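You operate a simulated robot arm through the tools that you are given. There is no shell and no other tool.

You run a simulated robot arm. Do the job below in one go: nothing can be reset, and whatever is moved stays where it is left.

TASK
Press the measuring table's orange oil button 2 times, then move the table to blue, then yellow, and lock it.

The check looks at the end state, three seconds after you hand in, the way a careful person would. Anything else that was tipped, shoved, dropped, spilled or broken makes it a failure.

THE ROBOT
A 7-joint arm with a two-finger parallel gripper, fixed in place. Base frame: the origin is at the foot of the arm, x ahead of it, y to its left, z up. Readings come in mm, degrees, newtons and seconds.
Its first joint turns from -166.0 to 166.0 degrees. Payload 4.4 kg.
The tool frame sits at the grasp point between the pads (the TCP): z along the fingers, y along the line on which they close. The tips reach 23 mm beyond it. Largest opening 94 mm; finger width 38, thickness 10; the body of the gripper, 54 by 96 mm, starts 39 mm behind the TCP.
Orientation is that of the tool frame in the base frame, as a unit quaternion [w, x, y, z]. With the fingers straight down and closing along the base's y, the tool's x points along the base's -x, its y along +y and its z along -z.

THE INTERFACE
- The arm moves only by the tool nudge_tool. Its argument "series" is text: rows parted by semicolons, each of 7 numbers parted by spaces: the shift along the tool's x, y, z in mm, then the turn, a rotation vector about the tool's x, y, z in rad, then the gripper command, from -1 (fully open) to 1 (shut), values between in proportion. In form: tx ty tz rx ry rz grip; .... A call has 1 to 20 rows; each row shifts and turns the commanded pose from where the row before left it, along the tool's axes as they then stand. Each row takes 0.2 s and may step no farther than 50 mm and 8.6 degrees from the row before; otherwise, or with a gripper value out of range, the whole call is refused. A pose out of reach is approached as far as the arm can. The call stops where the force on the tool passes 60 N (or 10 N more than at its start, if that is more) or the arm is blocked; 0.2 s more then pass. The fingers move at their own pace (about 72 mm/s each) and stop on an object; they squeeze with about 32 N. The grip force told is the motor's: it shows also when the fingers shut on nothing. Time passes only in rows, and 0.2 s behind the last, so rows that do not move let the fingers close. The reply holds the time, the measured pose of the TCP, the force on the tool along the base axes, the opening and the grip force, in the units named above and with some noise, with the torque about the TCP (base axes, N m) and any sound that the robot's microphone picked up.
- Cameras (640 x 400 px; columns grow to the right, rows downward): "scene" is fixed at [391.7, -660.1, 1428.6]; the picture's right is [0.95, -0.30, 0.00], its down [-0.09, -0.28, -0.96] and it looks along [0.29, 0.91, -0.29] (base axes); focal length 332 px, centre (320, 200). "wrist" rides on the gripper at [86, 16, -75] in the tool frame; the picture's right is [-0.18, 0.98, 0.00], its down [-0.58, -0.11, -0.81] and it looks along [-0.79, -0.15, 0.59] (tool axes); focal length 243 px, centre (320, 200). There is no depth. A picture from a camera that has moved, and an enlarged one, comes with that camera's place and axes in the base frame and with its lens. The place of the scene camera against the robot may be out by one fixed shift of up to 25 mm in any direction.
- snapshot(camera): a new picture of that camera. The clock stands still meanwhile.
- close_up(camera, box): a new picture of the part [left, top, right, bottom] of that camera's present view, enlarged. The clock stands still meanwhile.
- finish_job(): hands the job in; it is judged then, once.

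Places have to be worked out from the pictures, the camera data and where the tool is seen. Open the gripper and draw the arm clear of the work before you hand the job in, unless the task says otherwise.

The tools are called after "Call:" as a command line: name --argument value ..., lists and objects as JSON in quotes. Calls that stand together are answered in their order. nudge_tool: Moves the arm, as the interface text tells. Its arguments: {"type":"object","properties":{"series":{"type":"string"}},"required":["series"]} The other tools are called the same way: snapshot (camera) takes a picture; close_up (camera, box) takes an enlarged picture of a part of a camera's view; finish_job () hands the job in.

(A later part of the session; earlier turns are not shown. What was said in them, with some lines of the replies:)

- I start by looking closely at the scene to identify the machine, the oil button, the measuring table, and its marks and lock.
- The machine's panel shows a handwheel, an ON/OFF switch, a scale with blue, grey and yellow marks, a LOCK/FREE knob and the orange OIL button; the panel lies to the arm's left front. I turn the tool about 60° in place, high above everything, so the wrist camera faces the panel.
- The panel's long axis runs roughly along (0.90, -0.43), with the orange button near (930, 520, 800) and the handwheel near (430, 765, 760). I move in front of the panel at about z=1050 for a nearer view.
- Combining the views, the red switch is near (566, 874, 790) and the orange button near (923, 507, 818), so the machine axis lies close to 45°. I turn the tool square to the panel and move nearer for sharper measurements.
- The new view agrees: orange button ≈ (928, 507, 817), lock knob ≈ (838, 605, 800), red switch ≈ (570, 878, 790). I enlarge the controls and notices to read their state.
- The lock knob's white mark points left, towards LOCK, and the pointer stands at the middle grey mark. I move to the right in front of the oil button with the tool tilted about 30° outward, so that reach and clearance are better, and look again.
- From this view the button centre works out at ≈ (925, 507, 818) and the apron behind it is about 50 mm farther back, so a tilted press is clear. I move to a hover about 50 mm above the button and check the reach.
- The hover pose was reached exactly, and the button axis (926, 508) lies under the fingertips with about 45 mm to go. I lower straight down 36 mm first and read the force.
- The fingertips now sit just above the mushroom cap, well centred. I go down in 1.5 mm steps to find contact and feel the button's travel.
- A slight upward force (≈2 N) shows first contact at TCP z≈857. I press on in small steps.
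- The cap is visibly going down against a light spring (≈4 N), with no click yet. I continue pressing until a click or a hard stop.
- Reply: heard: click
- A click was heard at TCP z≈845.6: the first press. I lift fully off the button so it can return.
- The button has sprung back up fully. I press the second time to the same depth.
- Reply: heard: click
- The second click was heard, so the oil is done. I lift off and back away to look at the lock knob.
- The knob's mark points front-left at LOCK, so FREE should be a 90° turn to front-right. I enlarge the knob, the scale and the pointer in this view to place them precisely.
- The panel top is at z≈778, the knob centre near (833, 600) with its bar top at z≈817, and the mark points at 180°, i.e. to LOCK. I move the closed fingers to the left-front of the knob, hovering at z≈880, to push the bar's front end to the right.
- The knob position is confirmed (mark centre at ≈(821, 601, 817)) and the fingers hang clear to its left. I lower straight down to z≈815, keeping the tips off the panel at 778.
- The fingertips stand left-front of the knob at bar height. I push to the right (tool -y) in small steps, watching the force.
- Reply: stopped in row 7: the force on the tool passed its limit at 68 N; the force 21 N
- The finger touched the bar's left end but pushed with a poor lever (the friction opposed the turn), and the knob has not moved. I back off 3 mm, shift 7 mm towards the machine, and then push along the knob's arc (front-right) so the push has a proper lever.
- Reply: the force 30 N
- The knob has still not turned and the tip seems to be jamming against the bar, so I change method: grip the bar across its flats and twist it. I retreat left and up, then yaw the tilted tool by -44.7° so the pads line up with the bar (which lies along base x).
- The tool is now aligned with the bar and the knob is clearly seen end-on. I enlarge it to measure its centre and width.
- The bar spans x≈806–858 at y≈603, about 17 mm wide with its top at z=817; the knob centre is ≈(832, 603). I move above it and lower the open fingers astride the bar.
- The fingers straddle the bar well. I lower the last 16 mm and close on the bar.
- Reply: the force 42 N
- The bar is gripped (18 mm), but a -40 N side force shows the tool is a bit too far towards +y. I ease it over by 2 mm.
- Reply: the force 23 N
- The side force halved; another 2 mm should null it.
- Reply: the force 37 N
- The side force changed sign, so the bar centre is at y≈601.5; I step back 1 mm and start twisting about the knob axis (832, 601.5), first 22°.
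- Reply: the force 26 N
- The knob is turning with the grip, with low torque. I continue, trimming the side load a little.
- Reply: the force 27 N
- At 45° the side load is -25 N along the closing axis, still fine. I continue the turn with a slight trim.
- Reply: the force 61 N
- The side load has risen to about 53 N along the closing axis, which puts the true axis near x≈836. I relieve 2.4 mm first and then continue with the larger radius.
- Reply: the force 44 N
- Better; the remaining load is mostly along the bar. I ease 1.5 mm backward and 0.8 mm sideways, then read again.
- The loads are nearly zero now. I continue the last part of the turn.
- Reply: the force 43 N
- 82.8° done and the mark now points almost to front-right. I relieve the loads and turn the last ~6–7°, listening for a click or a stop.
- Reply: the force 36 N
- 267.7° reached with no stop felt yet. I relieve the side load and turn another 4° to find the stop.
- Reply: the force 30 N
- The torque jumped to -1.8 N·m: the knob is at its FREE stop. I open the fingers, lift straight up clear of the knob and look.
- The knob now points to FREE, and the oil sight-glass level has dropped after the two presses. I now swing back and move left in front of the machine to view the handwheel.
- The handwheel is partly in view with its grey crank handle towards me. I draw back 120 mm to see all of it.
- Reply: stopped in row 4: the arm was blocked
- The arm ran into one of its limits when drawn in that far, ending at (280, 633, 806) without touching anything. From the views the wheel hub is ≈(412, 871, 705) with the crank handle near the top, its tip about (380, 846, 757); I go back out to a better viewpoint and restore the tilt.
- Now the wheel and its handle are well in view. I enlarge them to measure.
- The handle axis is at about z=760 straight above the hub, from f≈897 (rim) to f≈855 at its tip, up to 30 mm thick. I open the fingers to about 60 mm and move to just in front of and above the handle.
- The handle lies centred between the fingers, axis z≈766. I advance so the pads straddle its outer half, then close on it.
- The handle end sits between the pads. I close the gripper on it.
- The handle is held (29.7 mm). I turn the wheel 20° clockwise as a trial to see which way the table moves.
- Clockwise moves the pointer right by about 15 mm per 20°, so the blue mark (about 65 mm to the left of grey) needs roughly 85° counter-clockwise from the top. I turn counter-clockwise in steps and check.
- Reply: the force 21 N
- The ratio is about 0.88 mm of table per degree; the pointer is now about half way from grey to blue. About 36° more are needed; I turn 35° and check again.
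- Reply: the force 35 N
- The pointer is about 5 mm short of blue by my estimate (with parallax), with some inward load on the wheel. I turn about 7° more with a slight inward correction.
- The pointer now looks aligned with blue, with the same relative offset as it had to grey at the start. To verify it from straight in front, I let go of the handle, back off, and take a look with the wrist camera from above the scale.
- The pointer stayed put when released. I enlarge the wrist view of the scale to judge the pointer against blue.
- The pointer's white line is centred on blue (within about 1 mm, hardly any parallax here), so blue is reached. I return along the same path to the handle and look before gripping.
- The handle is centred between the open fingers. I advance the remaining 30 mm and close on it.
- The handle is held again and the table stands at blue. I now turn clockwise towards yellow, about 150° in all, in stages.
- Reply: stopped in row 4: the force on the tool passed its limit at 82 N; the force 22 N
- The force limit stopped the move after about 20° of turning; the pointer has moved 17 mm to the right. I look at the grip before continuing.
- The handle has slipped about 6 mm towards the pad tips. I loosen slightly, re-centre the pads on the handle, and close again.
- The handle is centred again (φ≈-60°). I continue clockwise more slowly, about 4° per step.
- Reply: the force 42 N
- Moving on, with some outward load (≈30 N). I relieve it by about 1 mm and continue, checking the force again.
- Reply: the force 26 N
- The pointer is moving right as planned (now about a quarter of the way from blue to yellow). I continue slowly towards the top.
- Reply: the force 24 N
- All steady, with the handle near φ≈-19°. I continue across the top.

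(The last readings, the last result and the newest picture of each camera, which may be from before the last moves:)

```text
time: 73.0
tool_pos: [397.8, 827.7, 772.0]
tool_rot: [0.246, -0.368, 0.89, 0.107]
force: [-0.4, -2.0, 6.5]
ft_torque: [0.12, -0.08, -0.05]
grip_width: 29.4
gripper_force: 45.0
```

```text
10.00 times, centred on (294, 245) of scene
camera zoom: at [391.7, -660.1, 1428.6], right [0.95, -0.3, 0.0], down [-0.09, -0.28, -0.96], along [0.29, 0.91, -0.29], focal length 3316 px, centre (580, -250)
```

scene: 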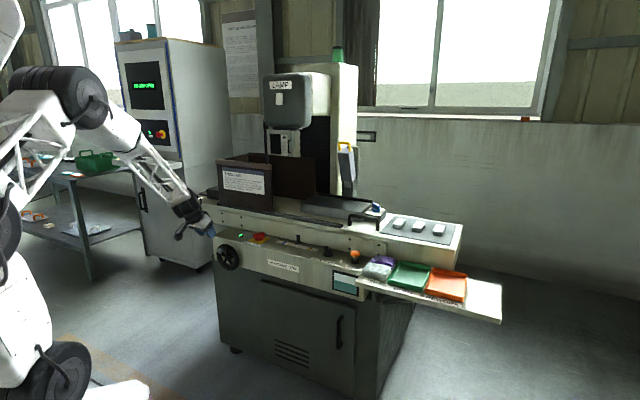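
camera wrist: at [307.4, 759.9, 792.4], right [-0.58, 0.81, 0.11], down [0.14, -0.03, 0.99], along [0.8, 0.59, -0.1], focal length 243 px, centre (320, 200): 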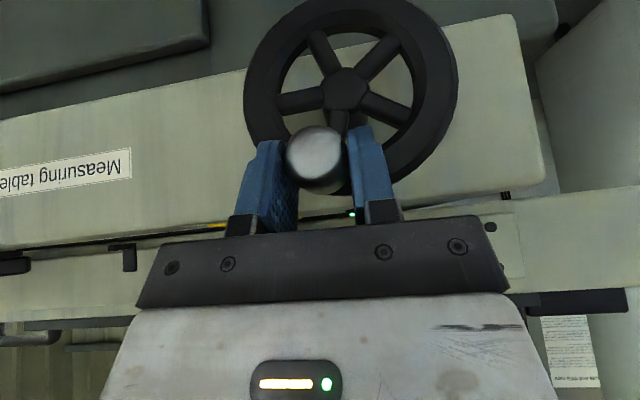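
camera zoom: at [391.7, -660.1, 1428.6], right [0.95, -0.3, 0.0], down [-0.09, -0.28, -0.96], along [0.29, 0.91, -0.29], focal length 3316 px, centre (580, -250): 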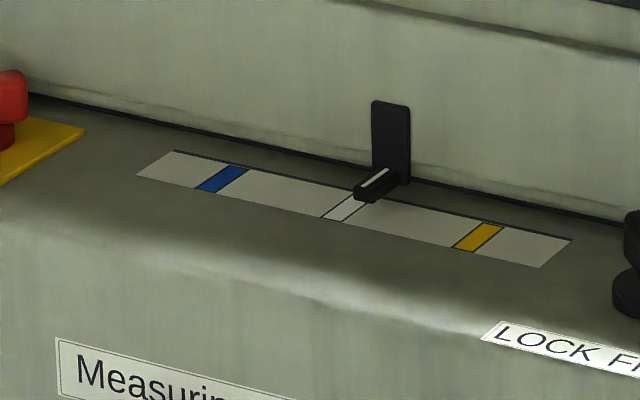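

The pointer has passed grey and the handle is at φ≈+13°. About 61° remain; I continue clockwise.

Call:
nudge_tool --series "0.25 -1.95 0.42 0 0 0 1; 0.26 -1.94 0.43 0 0 0 1; 0.65 -3.81 1.08 0 0 0 1; 0.78 -3.71 1.30 0 0 0 1; 0.92 -3.60 1.53 0 0 0 1; 1.04 -3.46 1.73 0 0 0 1; 1.16 -3.31 1.94 0 0 0 1; 1.28 -3.15 2.13 0 0 0 1; 0 0 0 0 0 0 1"

Call:
close_up --camera "scene" --box '[262, 225, 326, 265]'

```text
time: 75.0
tool_pos: [415.1, 810.3, 759.4]
tool_rot: [0.246, -0.369, 0.89, 0.108]
force: [-4.9, 10.0, 2.3]
ft_torque: [0.15, 0.37, 0.07]
grip_width: 29.4
gripper_force: 44.8
```

```text
10.00 times, centred on (294, 245) of scene
camera zoom: at [391.7, -660.1, 1428.6], right [0.95, -0.3, 0.0], down [-0.09, -0.28, -0.96], along [0.29, 0.91, -0.29], focal length 3316 px, centre (580, -250)
```

zoom: 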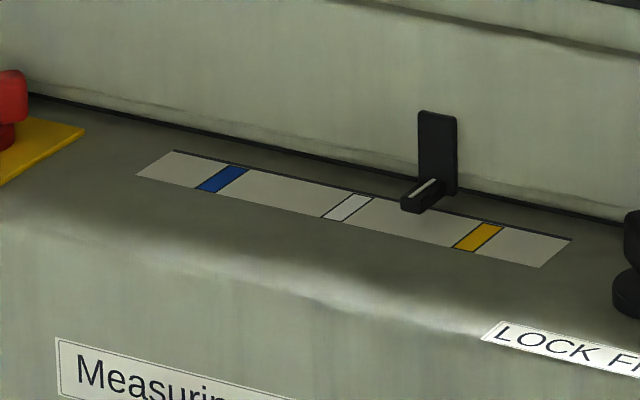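

About 32° remain to yellow. I turn 26° more, then check before the last bit.

Call:
nudge_tool --series "0.7 -1.5 1.15 0 0 0 1; 0.69 -1.47 1.16 0 0 0 1; 1.49 -2.77 2.49 0 0 0 1; 1.59 -2.56 2.65 0 0 0 1; 1.68 -2.34 2.79 0 0 0 1; 1.76 -2.11 2.92 0 0 0 1; 1.83 -1.86 3.04 0 0 0 1; 0 0 0 0 0 0 1; 0 0 0 0 0 0 1"

Call:
close_up --camera "scene" --box '[262, 225, 326, 265]'

Call:
snapshot --camera "wrist"

```text
time: 77.0
tool_pos: [424.3, 801.8, 738.8]
tool_rot: [0.246, -0.369, 0.89, 0.108]
force: [-9.9, 40.2, -23.3]
ft_torque: [0.41, 0.04, 0.53]
grip_width: 29.7
gripper_force: 45.0
```

```text
10.00 times, centred on (294, 245) of scene
camera zoom: at [391.7, -660.1, 1428.6], right [0.95, -0.3, 0.0], down [-0.09, -0.28, -0.96], along [0.29, 0.91, -0.29], focal length 3316 px, centre (580, -250)
```

zoom: 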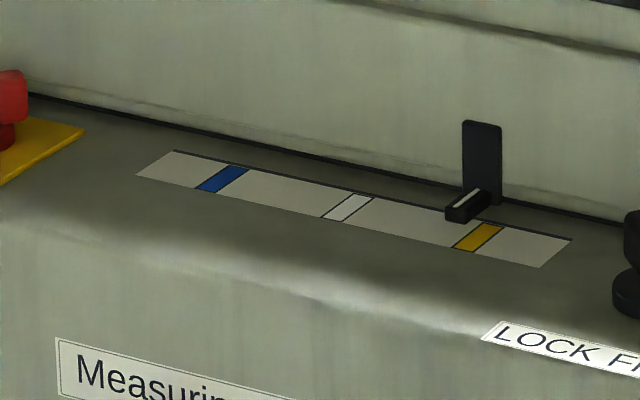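

```text
taken
camera wrist: at [333.5, 732.6, 759.2], right [-0.59, 0.8, 0.1], down [0.14, -0.03, 0.99], along [0.8, 0.59, -0.1], focal length 243 px, centre (320, 200)
```

wrist: 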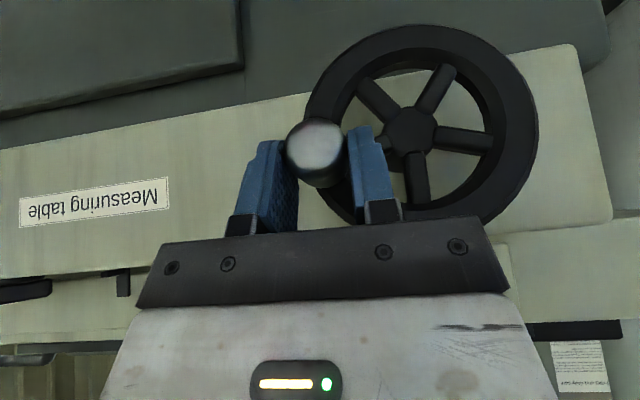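

The pointer is about 6 mm short of yellow. I relieve the inward load and turn another ~7°.

Call:
nudge_tool --series "0.36 1.5 0.6 0 0 0 1; 1.13 -0.85 1.89 0 0 0 1; 1.13 -0.85 1.89 0 0 0 1; 1.0 -0.7 1.7 0 0 0 1; 0 0 0 0 0 0 1; 0 0 0 0 0 0 1"

Call:
close_up --camera "scene" --box '[262, 225, 326, 265]'

```text
time: 78.4
tool_pos: [424.3, 799.0, 734.2]
tool_rot: [0.246, -0.368, 0.89, 0.108]
force: [-10.6, 15.5, 9.4]
ft_torque: [0.85, 0.14, 0.33]
grip_width: 29.5
gripper_force: 45.1
```

```text
10.00 times, centred on (294, 245) of scene
camera zoom: at [391.7, -660.1, 1428.6], right [0.95, -0.3, 0.0], down [-0.09, -0.28, -0.96], along [0.29, 0.91, -0.29], focal length 3316 px, centre (580, -250)
```

zoom: 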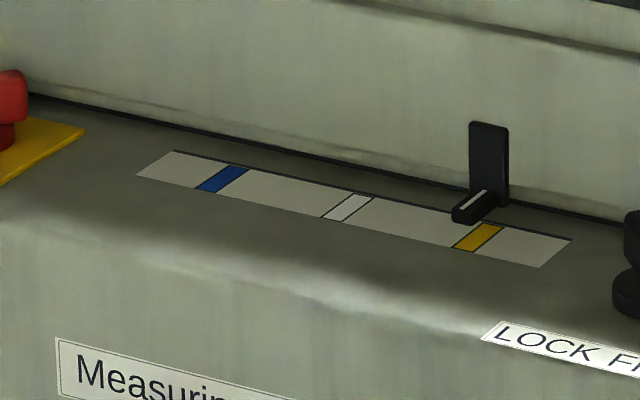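

The pointer is about 3 mm short of yellow by the same offset rule that held at blue. I turn about 3.5° more.

Call:
nudge_tool --series "0.85 -0.5 1.4 0 0 0 1; 0.85 -0.5 1.4 0 0 0 1; 0 0 0 0 0 0 1; 0 0 0 0 0 0 1"

Call:
close_up --camera "scene" --box '[286, 230, 318, 250]'

Call:
close_up --camera "scene" --box '[262, 225, 326, 265]'

```text
time: 79.4
tool_pos: [424.9, 798.2, 728.9]
tool_rot: [0.245, -0.369, 0.89, 0.107]
force: [-13.3, 21.6, 3.2]
ft_torque: [0.62, 0.08, 0.36]
grip_width: 29.2
gripper_force: 44.9
```

```text
16.00 times, centred on (302, 240) of scene
camera zoom: at [391.7, -660.1, 1428.6], right [0.95, -0.3, 0.0], down [-0.09, -0.28, -0.96], along [0.29, 0.91, -0.29], focal length 5306 px, centre (608, -440)
```

zoom: 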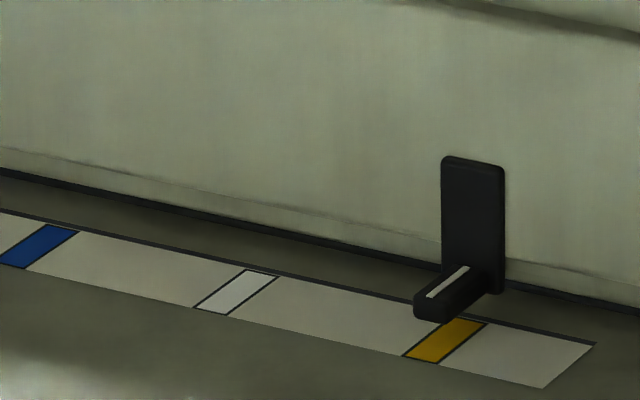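

```text
10.00 times, centred on (294, 245) of scene
camera zoom: at [391.7, -660.1, 1428.6], right [0.95, -0.3, 0.0], down [-0.09, -0.28, -0.96], along [0.29, 0.91, -0.29], focal length 3316 px, centre (580, -250)
```

zoom: 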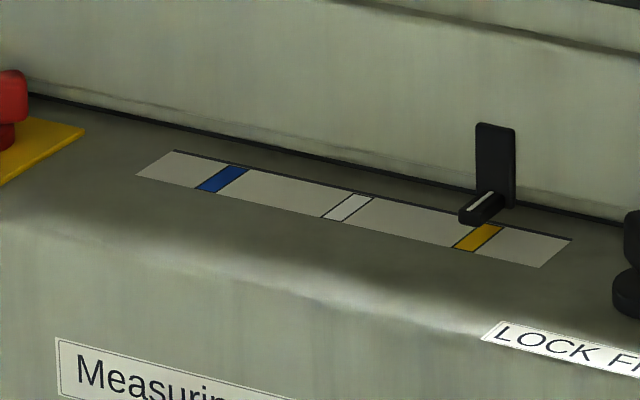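

The pointer line now sits at the yellow target in the scene view. I release the handle, back off and go above the scale to verify with the wrist camera.

Call:
nudge_tool --series "0 0 0 0 0 0 -0.3; 0 0 0 0 0 0 -0.3; 0 0 0 0 0 0 -0.3; 0 0 -15 0 0 0 -0.3; 0 0 -20 0 0 0 -0.3; 0 0 -25 0 0 0 -0.3; -19.3 -37.6 -7.5 0 0 0 -0.3; -19.3 -37.6 -7.5 0 0 0 -0.3; -19.3 -37.6 -7.5 0 0 0 -0.3; -19.3 -37.6 -7.5 0 0 0 -0.3; -19.3 -37.6 -7.5 0 0 0 -0.3; -19.3 -37.6 -7.5 0 0 0 -0.3; -19.3 -37.6 -7.5 0 0 0 -0.3; -19.3 -37.6 -7.5 0 0 0 -0.3; -19.3 -37.6 -7.5 0 0 0 -0.3; 0 0 0 0 0.13 0 -0.3; 0 0 0 0 0.13 0 -0.3; 0 0 0 0 0.13 0 -0.3; 0 0 0 0 0.13 0 -0.3; 0 0 0 0 0 0 -0.3"

Call:
snapshot --camera "wrist"

Call:
close_up --camera "scene" --box '[262, 225, 326, 265]'

```text
time: 83.6
tool_pos: [725.3, 616.9, 926.7]
tool_rot: [0.008, -0.384, 0.923, 0.01]
force: [-1.0, 0.9, 0.7]
ft_torque: [-0.04, 0.03, 0.02]
grip_width: 61.2
gripper_force: 0.1
```

```text
taken
camera wrist: at [652.9, 566.7, 999.9], right [-0.57, 0.82, 0.01], down [0.48, 0.32, 0.82], along [0.67, 0.47, -0.58], focal length 243 px, centre (320, 200)
```

wrist: 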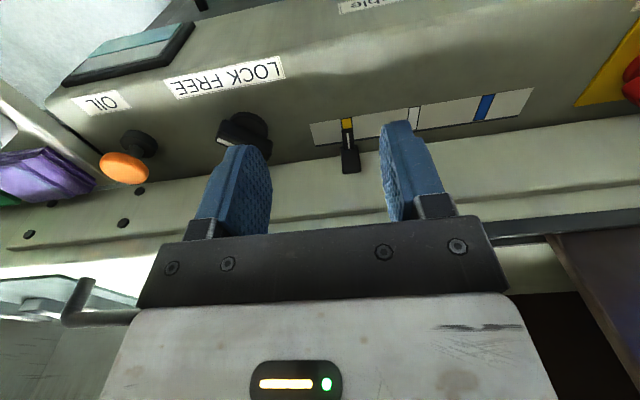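

```text
10.00 times, centred on (294, 245) of scene
camera zoom: at [391.7, -660.1, 1428.6], right [0.95, -0.3, 0.0], down [-0.09, -0.28, -0.96], along [0.29, 0.91, -0.29], focal length 3316 px, centre (580, -250)
```

zoom: 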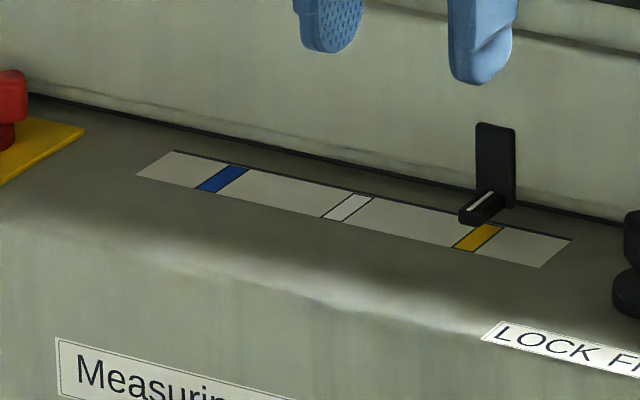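

The pointer did not move on release. I enlarge the wrist view to check it against the yellow mark.

Call:
close_up --camera "wrist" --box '[308, 105, 388, 180]'

Call:
close_up --camera "wrist" --box '[160, 50, 320, 150]'

```text
5.33 times, centred on (348, 142) of wrist
camera zoom: at [652.9, 566.7, 999.9], right [-0.57, 0.82, 0.01], down [0.48, 0.32, 0.82], along [0.67, 0.47, -0.58], focal length 1294 px, centre (171, 507)
```

zoom: 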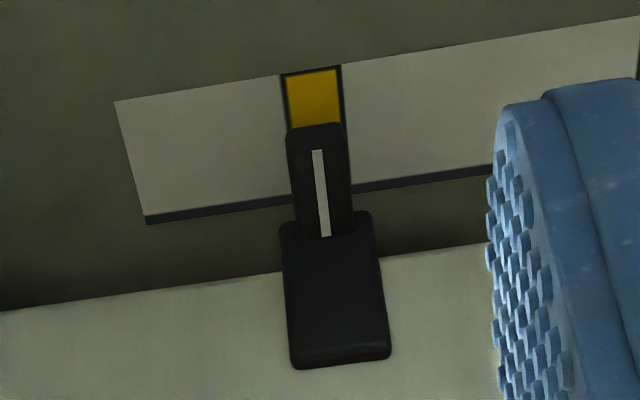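

```text
4.00 times, centred on (240, 100) of wrist
camera zoom: at [652.9, 566.7, 999.9], right [-0.57, 0.82, 0.01], down [0.48, 0.32, 0.82], along [0.67, 0.47, -0.58], focal length 970 px, centre (640, 600)
```

zoom: 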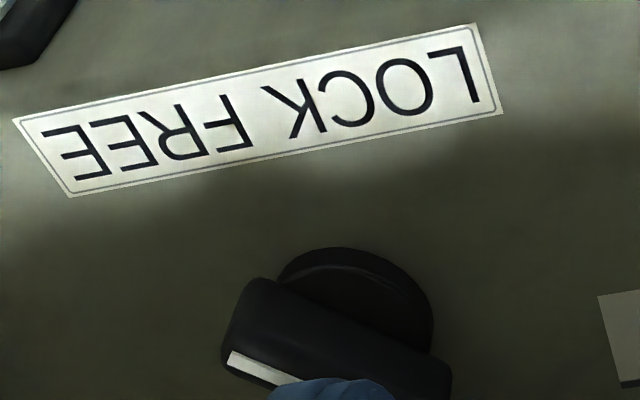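

The pointer's line lies on yellow, perhaps 1–2 mm right of centre. I zoom in more to measure it.

Call:
close_up --camera "wrist" --box '[332, 112, 364, 152]'

Call:
close_up --camera "wrist" --box '[300, 80, 550, 160]'

```text
10.00 times, centred on (348, 132) of wrist
camera zoom: at [652.9, 566.7, 999.9], right [-0.57, 0.82, 0.01], down [0.48, 0.32, 0.82], along [0.67, 0.47, -0.58], focal length 2426 px, centre (40, 880)
```

zoom: 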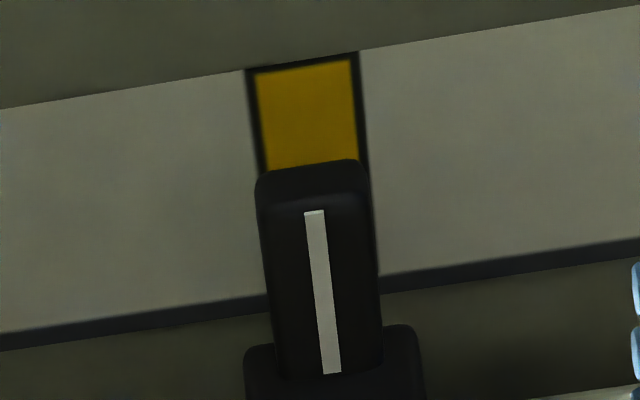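

```text
2.56 times, centred on (425, 120) of wrist
camera zoom: at [652.9, 566.7, 999.9], right [-0.57, 0.82, 0.01], down [0.48, 0.32, 0.82], along [0.67, 0.47, -0.58], focal length 621 px, centre (51, 405)
```

zoom: 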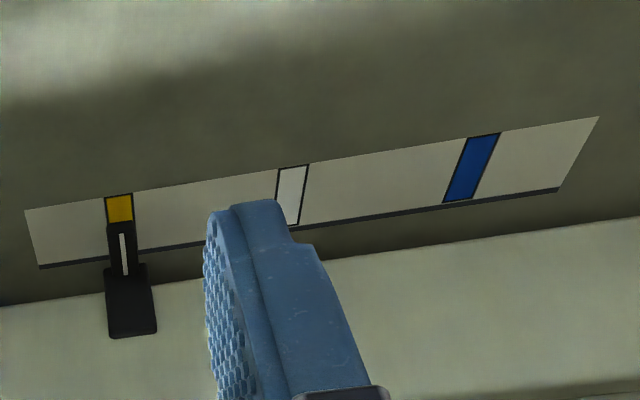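

At high zoom the line is within about 0.5 mm of yellow's centre, so the table is right. Now I tilt again, move above the lock knob and yaw to its FREE direction, ready to grip it as before.

Call:
nudge_tool --series "0 0 0 0 -0.125 0 0; 0 0 0 0 -0.125 0 0; 0 0 0 0 -0.125 0 0; 0 0 0 0 -0.125 0 0; -14.7 -32.3 13.2 0 0 0 0; -14.7 -32.3 13.2 0 0 0 0; -14.7 -32.3 13.2 0 0 0 0; 0 0 0 -0.0685 0 -0.1187 0; 0 0 0 -0.0685 0 -0.1187 0; 0 0 0 -0.0685 0 -0.1187 0; 0 0 0 -0.0685 0 -0.1187 0; 0 0 0 -0.0685 0 -0.1187 0; 0 0 0 -0.0685 0 -0.1187 0; 0 0 0 0 0 0 0"

Call:
snapshot --camera "wrist"

Call:
close_up --camera "scene" --box '[280, 200, 376, 270]'

```text
time: 86.6
tool_pos: [835.7, 590.4, 912.5]
tool_rot: [-0.179, 0.695, -0.669, -0.192]
force: [0.2, 0.1, 0.7]
ft_torque: [0.02, -0.01, 0.0]
grip_width: 46.8
gripper_force: 0.1
```

```text
taken
camera wrist: at [823.7, 478.2, 933.7], right [-0.99, 0.12, 0.1], down [0.11, 0.1, 0.99], along [0.11, 0.99, -0.11], focal length 243 px, centre (320, 200)
```

wrist: 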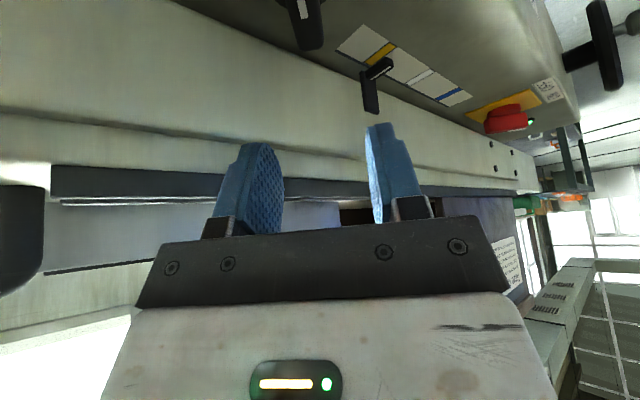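

```text
5.71 times, centred on (328, 235) of scene
camera zoom: at [391.7, -660.1, 1428.6], right [0.95, -0.3, 0.0], down [-0.09, -0.28, -0.96], along [0.29, 0.91, -0.29], focal length 1895 px, centre (274, 0)
```

zoom: 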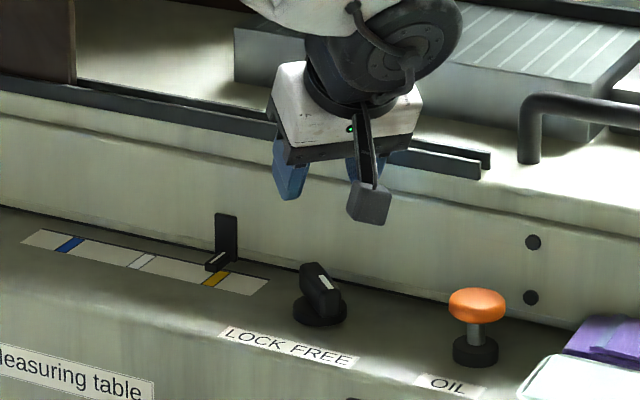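

Position and yaw match the earlier release pose, and the open fingers are above the knob bar. I lower to just above the bar and check.

Call:
nudge_tool --series "11.1 -0.2 18.9 0 0 0 0; 11.1 -0.2 18.9 0 0 0 0; 11.1 -0.2 18.9 0 0 0 0; 4.5 0 7.7 0 0 0 0; 0 0 0 0 0 0 0"

Call:
snapshot --camera "wrist"

Call:
close_up --camera "scene" --box '[280, 200, 376, 270]'

```text
time: 87.8
tool_pos: [835.5, 592.4, 838.1]
tool_rot: [-0.179, 0.695, -0.67, -0.191]
force: [-0.4, -0.3, 0.9]
ft_torque: [0.01, 0.04, 0.0]
grip_width: 47.0
gripper_force: 0.1
```

```text
taken
camera wrist: at [823.5, 479.7, 858.9], right [-0.99, 0.12, 0.1], down [0.11, 0.1, 0.99], along [0.11, 0.99, -0.11], focal length 243 px, centre (320, 200)
```

wrist: 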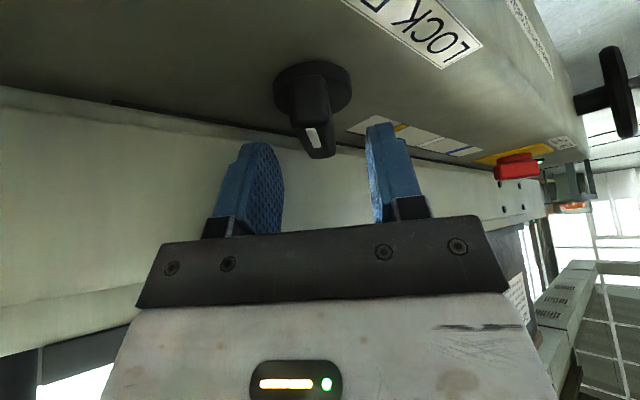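

```text
5.71 times, centred on (328, 235) of scene
camera zoom: at [391.7, -660.1, 1428.6], right [0.95, -0.3, 0.0], down [-0.09, -0.28, -0.96], along [0.29, 0.91, -0.29], focal length 1895 px, centre (274, 0)
```

zoom: 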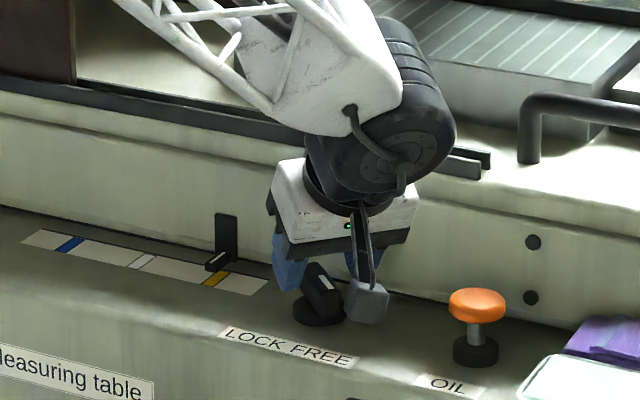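

The bar is centred between the fingers. I lower the last 16 mm and close.

Call:
nudge_tool --series "4.4 0 7.1 0 0 0 0; 4.4 0 7.0 0 0 0 0; 0 0 0 0 0 0 0.4; 0 0 0 0 0 0 1; 0 0 0 0 0 0 1; 0 0 0 0 0 0 1"

Call:
close_up --camera "wrist" --box '[240, 60, 400, 200]'

```text
time: 89.2
tool_pos: [834.2, 590.9, 820.5]
tool_rot: [-0.18, 0.695, -0.669, -0.192]
force: [14.8, 4.7, -1.7]
ft_torque: [0.23, -0.19, -1.82]
grip_width: 18.2
gripper_force: 45.0
```

```text
2.86 times, centred on (320, 130) of wrist
camera zoom: at [823.9, 478.4, 842.9], right [-0.99, 0.12, 0.1], down [0.11, 0.1, 0.99], along [0.11, 0.99, -0.11], focal length 693 px, centre (320, 400)
```

zoom: 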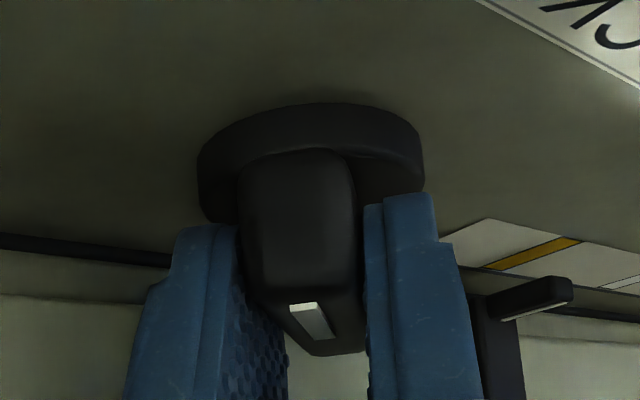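

The bar is gripped. I twist back clockwise towards LOCK in stages, watching the side load.

Call:
nudge_tool --series "-0.09 1.57 0.05 0.0662 -0.001 0.1127 1; -0.09 1.57 0.05 0.0662 -0.001 0.1127 1; -0.09 1.57 0.05 0.0662 -0.001 0.1127 1; 0 0 0 0 0 0 1"

```text
time: 90.2
tool_pos: [830.8, 590.8, 821.3]
tool_rot: [0.214, -0.551, 0.792, 0.153]
force: [42.7, 20.1, -5.0]
ft_torque: [0.12, -1.39, -0.4]
grip_width: 18.1
gripper_force: 44.8
```

There is some load (≈-33 N sideways, 34 N along the bar); I relieve it and go on.

Call:
nudge_tool --series "-1.1 -1.2 0.65 0 0 0 1; -0.09 1.45 0.05 0.0662 -0.001 0.1127 1; -0.09 1.45 0.05 0.0662 -0.001 0.1127 1; 0 0 0 0 0 0 1"

```text
time: 91.2
tool_pos: [828.5, 592.1, 822.9]
tool_rot: [0.23, -0.443, 0.858, 0.123]
force: [-17.6, -17.2, 14.2]
ft_torque: [-1.96, -0.05, 0.03]
grip_width: 18.1
gripper_force: 45.0
stopped in row 4: the force on the tool passed its limit at 62 N (the readings are from after the stop); the commanded pose is now the measured one
```

The force limit was just touched; the load now is mostly along the bar. I relieve it and look at the knob before continuing.

Call:
nudge_tool --series "0.6 0 -0.8 0 0 0 1; 0 0 0 0 0 0 1"

Call:
close_up --camera "wrist" --box '[240, 60, 400, 200]'

Call:
close_up --camera "scene" --box '[280, 215, 360, 265]'

```text
time: 91.8
tool_pos: [827.3, 592.2, 822.1]
tool_rot: [0.231, -0.443, 0.858, 0.123]
force: [5.0, 1.9, -4.5]
ft_torque: [-0.57, -1.13, -0.04]
grip_width: 18.2
gripper_force: 45.3
```

```text
2.86 times, centred on (320, 130) of wrist
camera zoom: at [751.0, 510.7, 842.9], right [-0.71, 0.7, 0.1], down [0.15, 0.01, 0.99], along [0.69, 0.72, -0.11], focal length 693 px, centre (320, 400)
```

zoom: 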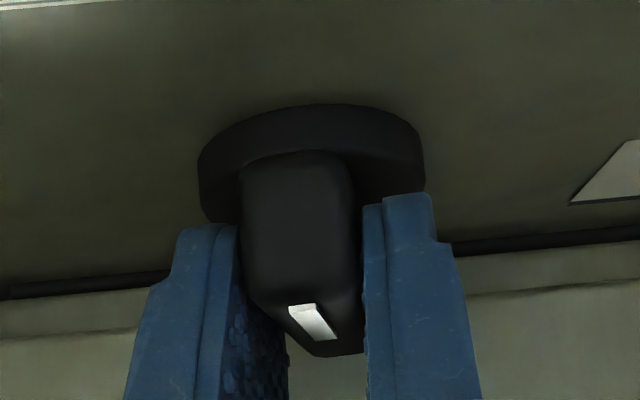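

```text
8.00 times, centred on (320, 240) of scene
camera zoom: at [391.7, -660.1, 1428.6], right [0.95, -0.3, 0.0], down [-0.09, -0.28, -0.96], along [0.29, 0.91, -0.29], focal length 2653 px, centre (320, -120)
```

zoom: 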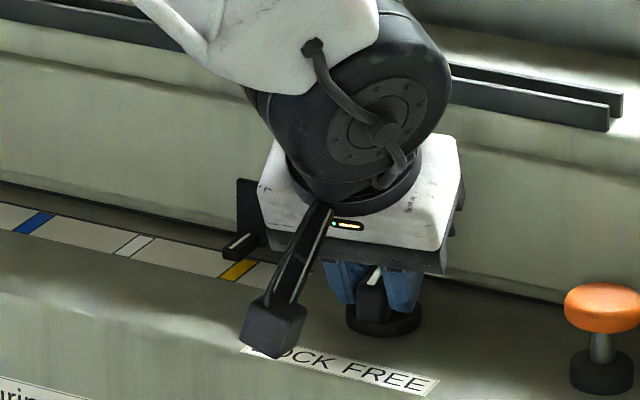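

The load is nearly zero now, the knob is half-way round and the pointer is still on yellow, well clear of the gripper. I continue clockwise.

Call:
nudge_tool --series "-0.09 1.6 0.05 0.0662 -0.001 0.1127 1; -0.09 1.6 0.05 0.0662 -0.001 0.1127 1; 0 0 0 0 0 0 1"

```text
time: 92.6
tool_pos: [825.1, 594.4, 821.2]
tool_rot: [0.245, -0.327, 0.908, 0.092]
force: [8.5, 6.4, -1.8]
ft_torque: [-1.45, -0.13, -0.02]
grip_width: 18.1
gripper_force: 44.7
```

Call:
nudge_tool --series "-0.09 1.6 0.05 0.0662 -0.001 0.1127 1; -0.09 1.6 0.05 0.0662 -0.001 0.1127 1; 0 0 0 0 0 0 1"

```text
time: 93.4
tool_pos: [824.7, 596.6, 821.3]
tool_rot: [0.255, -0.206, 0.943, 0.06]
force: [14.2, 5.6, 3.8]
ft_torque: [-1.19, -0.44, -0.05]
grip_width: 18.1
gripper_force: 45.3
```

24° remain with low forces. I continue to the LOCK stop.

Call:
nudge_tool --series "-0.09 1.6 0.05 0.0662 -0.001 0.1127 1; -0.09 1.6 0.05 0.0662 -0.001 0.1127 1; 0 0 0 0 0 0 1"

```text
time: 94.2
tool_pos: [823.1, 598.9, 821.2]
tool_rot: [0.261, -0.081, 0.962, 0.026]
force: [27.0, -0.1, 4.1]
ft_torque: [-0.92, -1.56, -0.1]
grip_width: 17.9
gripper_force: 45.0
```

189.5° now; I ease 0.8 mm along the bar and turn the last ~10°.

Call:
nudge_tool --series "-0.7 0 0.4 0 0 0 1; -0.09 1.6 0.05 0.0662 -0.001 0.1127 1; 0 0 0 0 0 0 1"

```text
time: 95.0
tool_pos: [824.2, 600.9, 821.2]
tool_rot: [0.26, -0.017, 0.965, 0.009]
force: [-4.1, -24.7, 20.3]
ft_torque: [-1.43, 1.26, -0.38]
grip_width: 17.9
gripper_force: 45.5
```

182°: nearly at LOCK. I relieve the side load and turn 4° more to be sure it seats against its stop.

Call:
nudge_tool --series "0 -0.9 0 0 0 0 1; -0.05 0.7 0.03 0.0354 0 0.0601 1; 0 0 0 0 0 0 1"

Call:
close_up --camera "wrist" --box '[240, 60, 400, 200]'

```text
time: 95.8
tool_pos: [823.4, 602.2, 821.7]
tool_rot: [0.261, 0.015, 0.965, 0.0]
force: [-27.6, -27.1, 27.3]
ft_torque: [-1.38, 0.08, 1.1]
grip_width: 18.3
gripper_force: 45.0
```

```text
2.86 times, centred on (320, 130) of wrist
camera zoom: at [712.3, 621.8, 842.9], right [0.19, 0.98, 0.1], down [0.09, -0.12, 0.99], along [0.98, -0.18, -0.11], focal length 693 px, centre (320, 400)
```

zoom: 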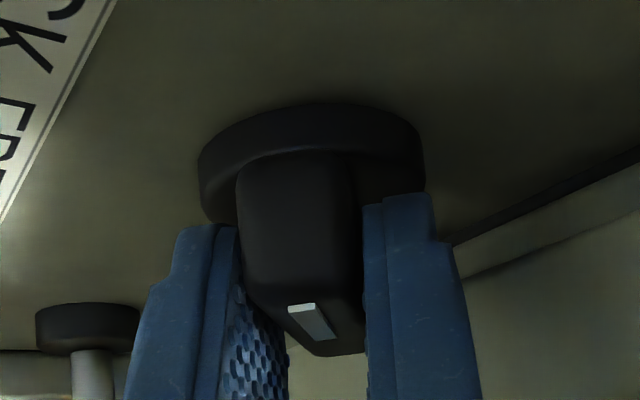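

The torque reversed to +1.1 N·m, so the knob is against its LOCK stop. I give it a final degree, open the fingers, and lift straight up.

Call:
nudge_tool --series "0 0.2 0 0.0106 0 0.018 1; 0 0 0 0 0 0 1; 0 0 0 0 0 0 0; 0 0 0 0 0 0 0; 0 0 0 0 0 0 0; -5 0 -8.6 0 0 0 0; -10 0 -17.2 0 0 0 0; -12.5 0 -21.5 0 0 0 0; -12.5 0 -21.5 0 0 0 0; 0 0 0 0 0 0 0"

Call:
snapshot --camera "wrist"

Call:
close_up --camera "scene" --box '[262, 220, 358, 280]'

```text
time: 98.0
tool_pos: [823.6, 602.6, 901.7]
tool_rot: [0.261, 0.025, 0.965, -0.002]
force: [0.2, -0.6, 0.2]
ft_torque: [0.0, 0.01, 0.01]
grip_width: 47.2
gripper_force: 0.1
```

```text
taken
camera wrist: at [712.9, 624.2, 923.4], right [0.21, 0.97, 0.1], down [0.09, -0.12, 0.99], along [0.97, -0.2, -0.11], focal length 243 px, centre (320, 200)
```

wrist: 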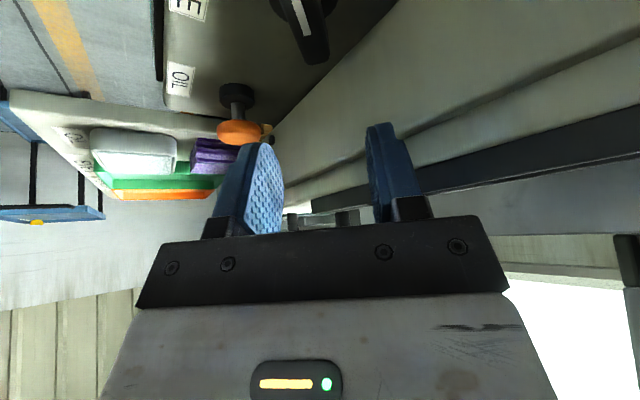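

```text
6.67 times, centred on (310, 250) of scene
camera zoom: at [391.7, -660.1, 1428.6], right [0.95, -0.3, 0.0], down [-0.09, -0.28, -0.96], along [0.29, 0.91, -0.29], focal length 2211 px, centre (387, -133)
```

zoom: 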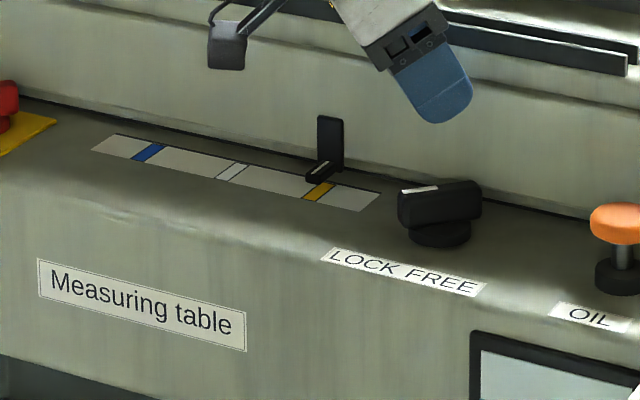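

The knob is back at LOCK and the pointer remains on yellow. I now draw the arm up and back, clear of the machine, and check everything.

Call:
nudge_tool --series "-20 0 -34 0 0 0 0; -20 0 -34 0 0 0 0; -20 0 -34 0 0 0 -0.5; 34.6 0 -20 0 0 0 -1; 34.6 0 -20 0 0 0 -1; 34.6 0 -20 0 0 0 -1; 34.6 0 -20 0 0 0 -1; 34.6 0 -20 0 0 0 -1; 0 0 0 0 0 0 -1"

Call:
snapshot --camera "scene"

Call:
close_up --camera "scene" --box '[200, 200, 376, 310]'

Call:
close_up --camera "scene" --box '[262, 225, 342, 275]'

Call:
close_up --camera "scene" --box '[320, 180, 510, 330]'

```text
time: 100.0
tool_pos: [623.2, 609.5, 1017.7]
tool_rot: [0.261, 0.025, 0.965, -0.003]
force: [-0.2, -0.1, -0.2]
ft_torque: [0.0, -0.03, 0.02]
grip_width: 94.1
gripper_force: 0.0
```

```text
taken
```

scene: 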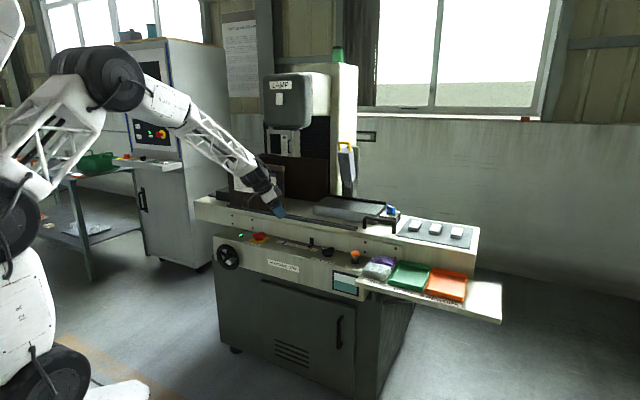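

```text
3.64 times, centred on (288, 255) of scene
camera zoom: at [391.7, -660.1, 1428.6], right [0.95, -0.3, 0.0], down [-0.09, -0.28, -0.96], along [0.29, 0.91, -0.29], focal length 1206 px, centre (436, 0)
```

zoom: 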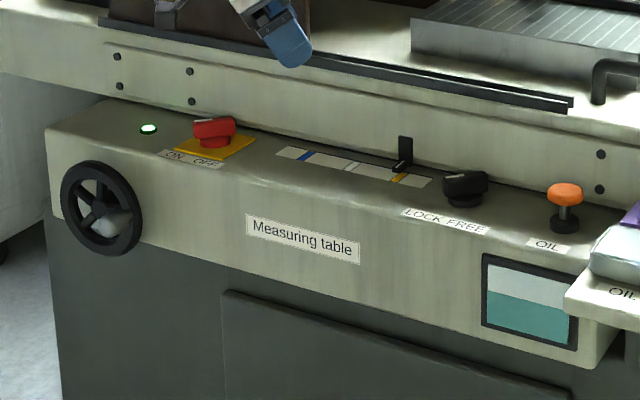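

```text
8.00 times, centred on (302, 250) of scene
camera zoom: at [391.7, -660.1, 1428.6], right [0.95, -0.3, 0.0], down [-0.09, -0.28, -0.96], along [0.29, 0.91, -0.29], focal length 2653 px, centre (464, -200)
```

zoom: 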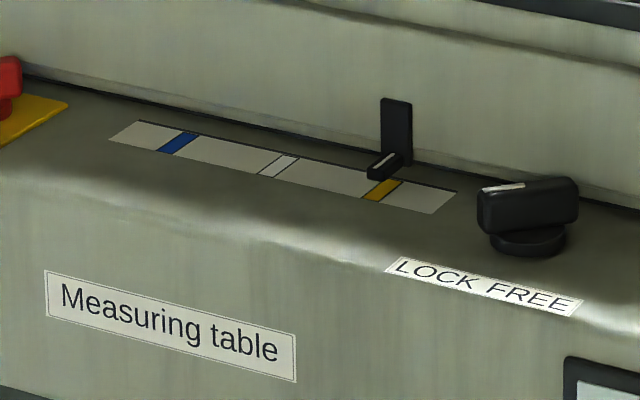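

```text
2.67 times, centred on (415, 255) of scene
camera zoom: at [391.7, -660.1, 1428.6], right [0.95, -0.3, 0.0], down [-0.09, -0.28, -0.96], along [0.29, 0.91, -0.29], focal length 884 px, centre (67, 53)
```

zoom: 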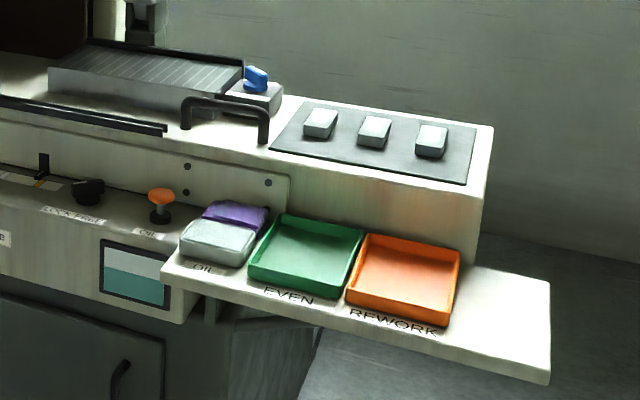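

The table stands at yellow, the knob at LOCK, the button is up, the power is still on, and the blocks and trays are undisturbed. I draw the arm a little farther back and take a last look.

Call:
nudge_tool --series "11.7 -27.8 -30.2 0 0 0 -1; 11.7 -27.8 -30.2 0 0 0 -1; 11.7 -27.8 -30.2 0 0 0 -1; 0 0 0 0 0 0 -1; 0 0 0 0 0 0 -1; 0 0 0 0 0 0 -1"

Call:
snapshot --camera "wrist"

Call:
close_up --camera "scene" --box '[262, 225, 342, 275]'

Call:
snapshot --camera "scene"

```text
time: 101.4
tool_pos: [544.1, 530.9, 1078.1]
tool_rot: [0.261, 0.025, 0.965, -0.003]
force: [-1.1, 0.1, -0.3]
ft_torque: [0.05, 0.02, 0.02]
grip_width: 93.9
gripper_force: 0.1
```

```text
taken
camera wrist: at [433.0, 552.6, 1100.7], right [0.21, 0.97, 0.1], down [0.09, -0.12, 0.99], along [0.97, -0.2, -0.11], focal length 243 px, centre (320, 200)
```

wrist: 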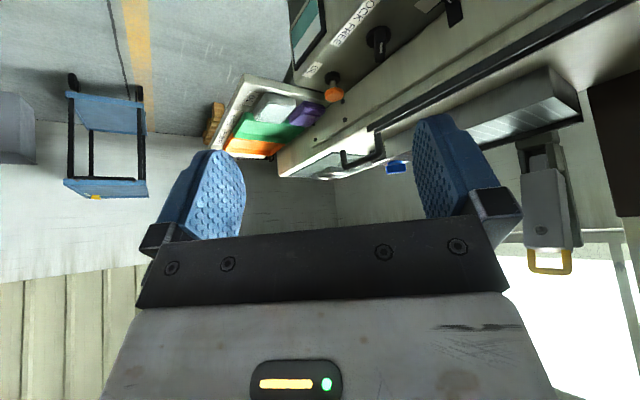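

```text
8.00 times, centred on (302, 250) of scene
camera zoom: at [391.7, -660.1, 1428.6], right [0.95, -0.3, 0.0], down [-0.09, -0.28, -0.96], along [0.29, 0.91, -0.29], focal length 2653 px, centre (464, -200)
```

zoom: 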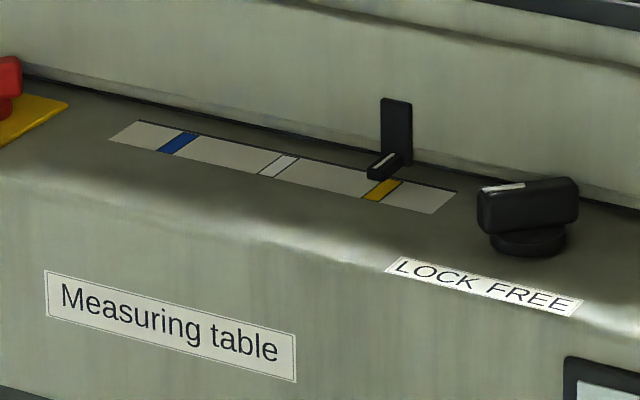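

```text
taken
```

scene: 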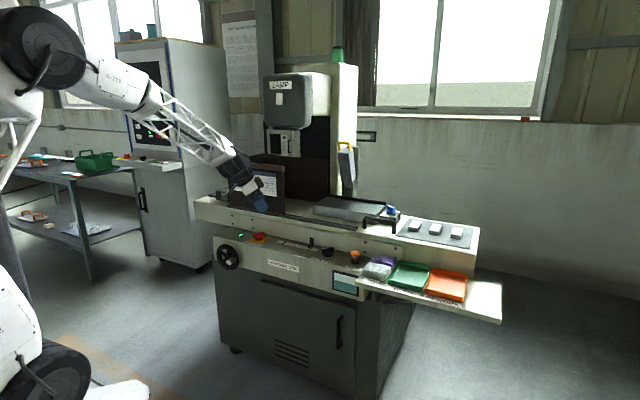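

The pictures show the whole job done: oil button pressed twice (two clicks), table moved to blue and then to yellow, knob at LOCK. Nothing else was disturbed, the gripper is open and the arm is clear of the machine, so I hand the job in.

Call:
finish_job

```text
The job is handed in.
```

The job is done and handed in; I have not seen the result of the check.

- **Oil button:** I pressed it twice. Each press gave a click, the button sprang back up afterwards, and the oil sight glass now reads lower.
- **Table moves:** I turned the lock knob to FREE and used the handwheel to bring the pointer to blue, then to yellow. Seen from above, it was within about 1 mm of the centre of each mark.
- **Lock:** I turned the knob back to LOCK until I felt its stop. The pointer was still on yellow in the last picture.
- **Everything else:** The power is still on, and the blocks and trays look undisturbed. The gripper is open and the arm is clear of the machine.

Three moves stopped on the force limit:
- My first attempt to push the lock knob around did not turn it, so I gripped it instead.
- One handwheel turn slipped in the grip, and I re-gripped it.
- Turning the knob back to LOCK briefly touched the limit.

One further move was blocked when I drew the arm in too far in front of the machine. It touched nothing, and I saw no damage from any of these stops.
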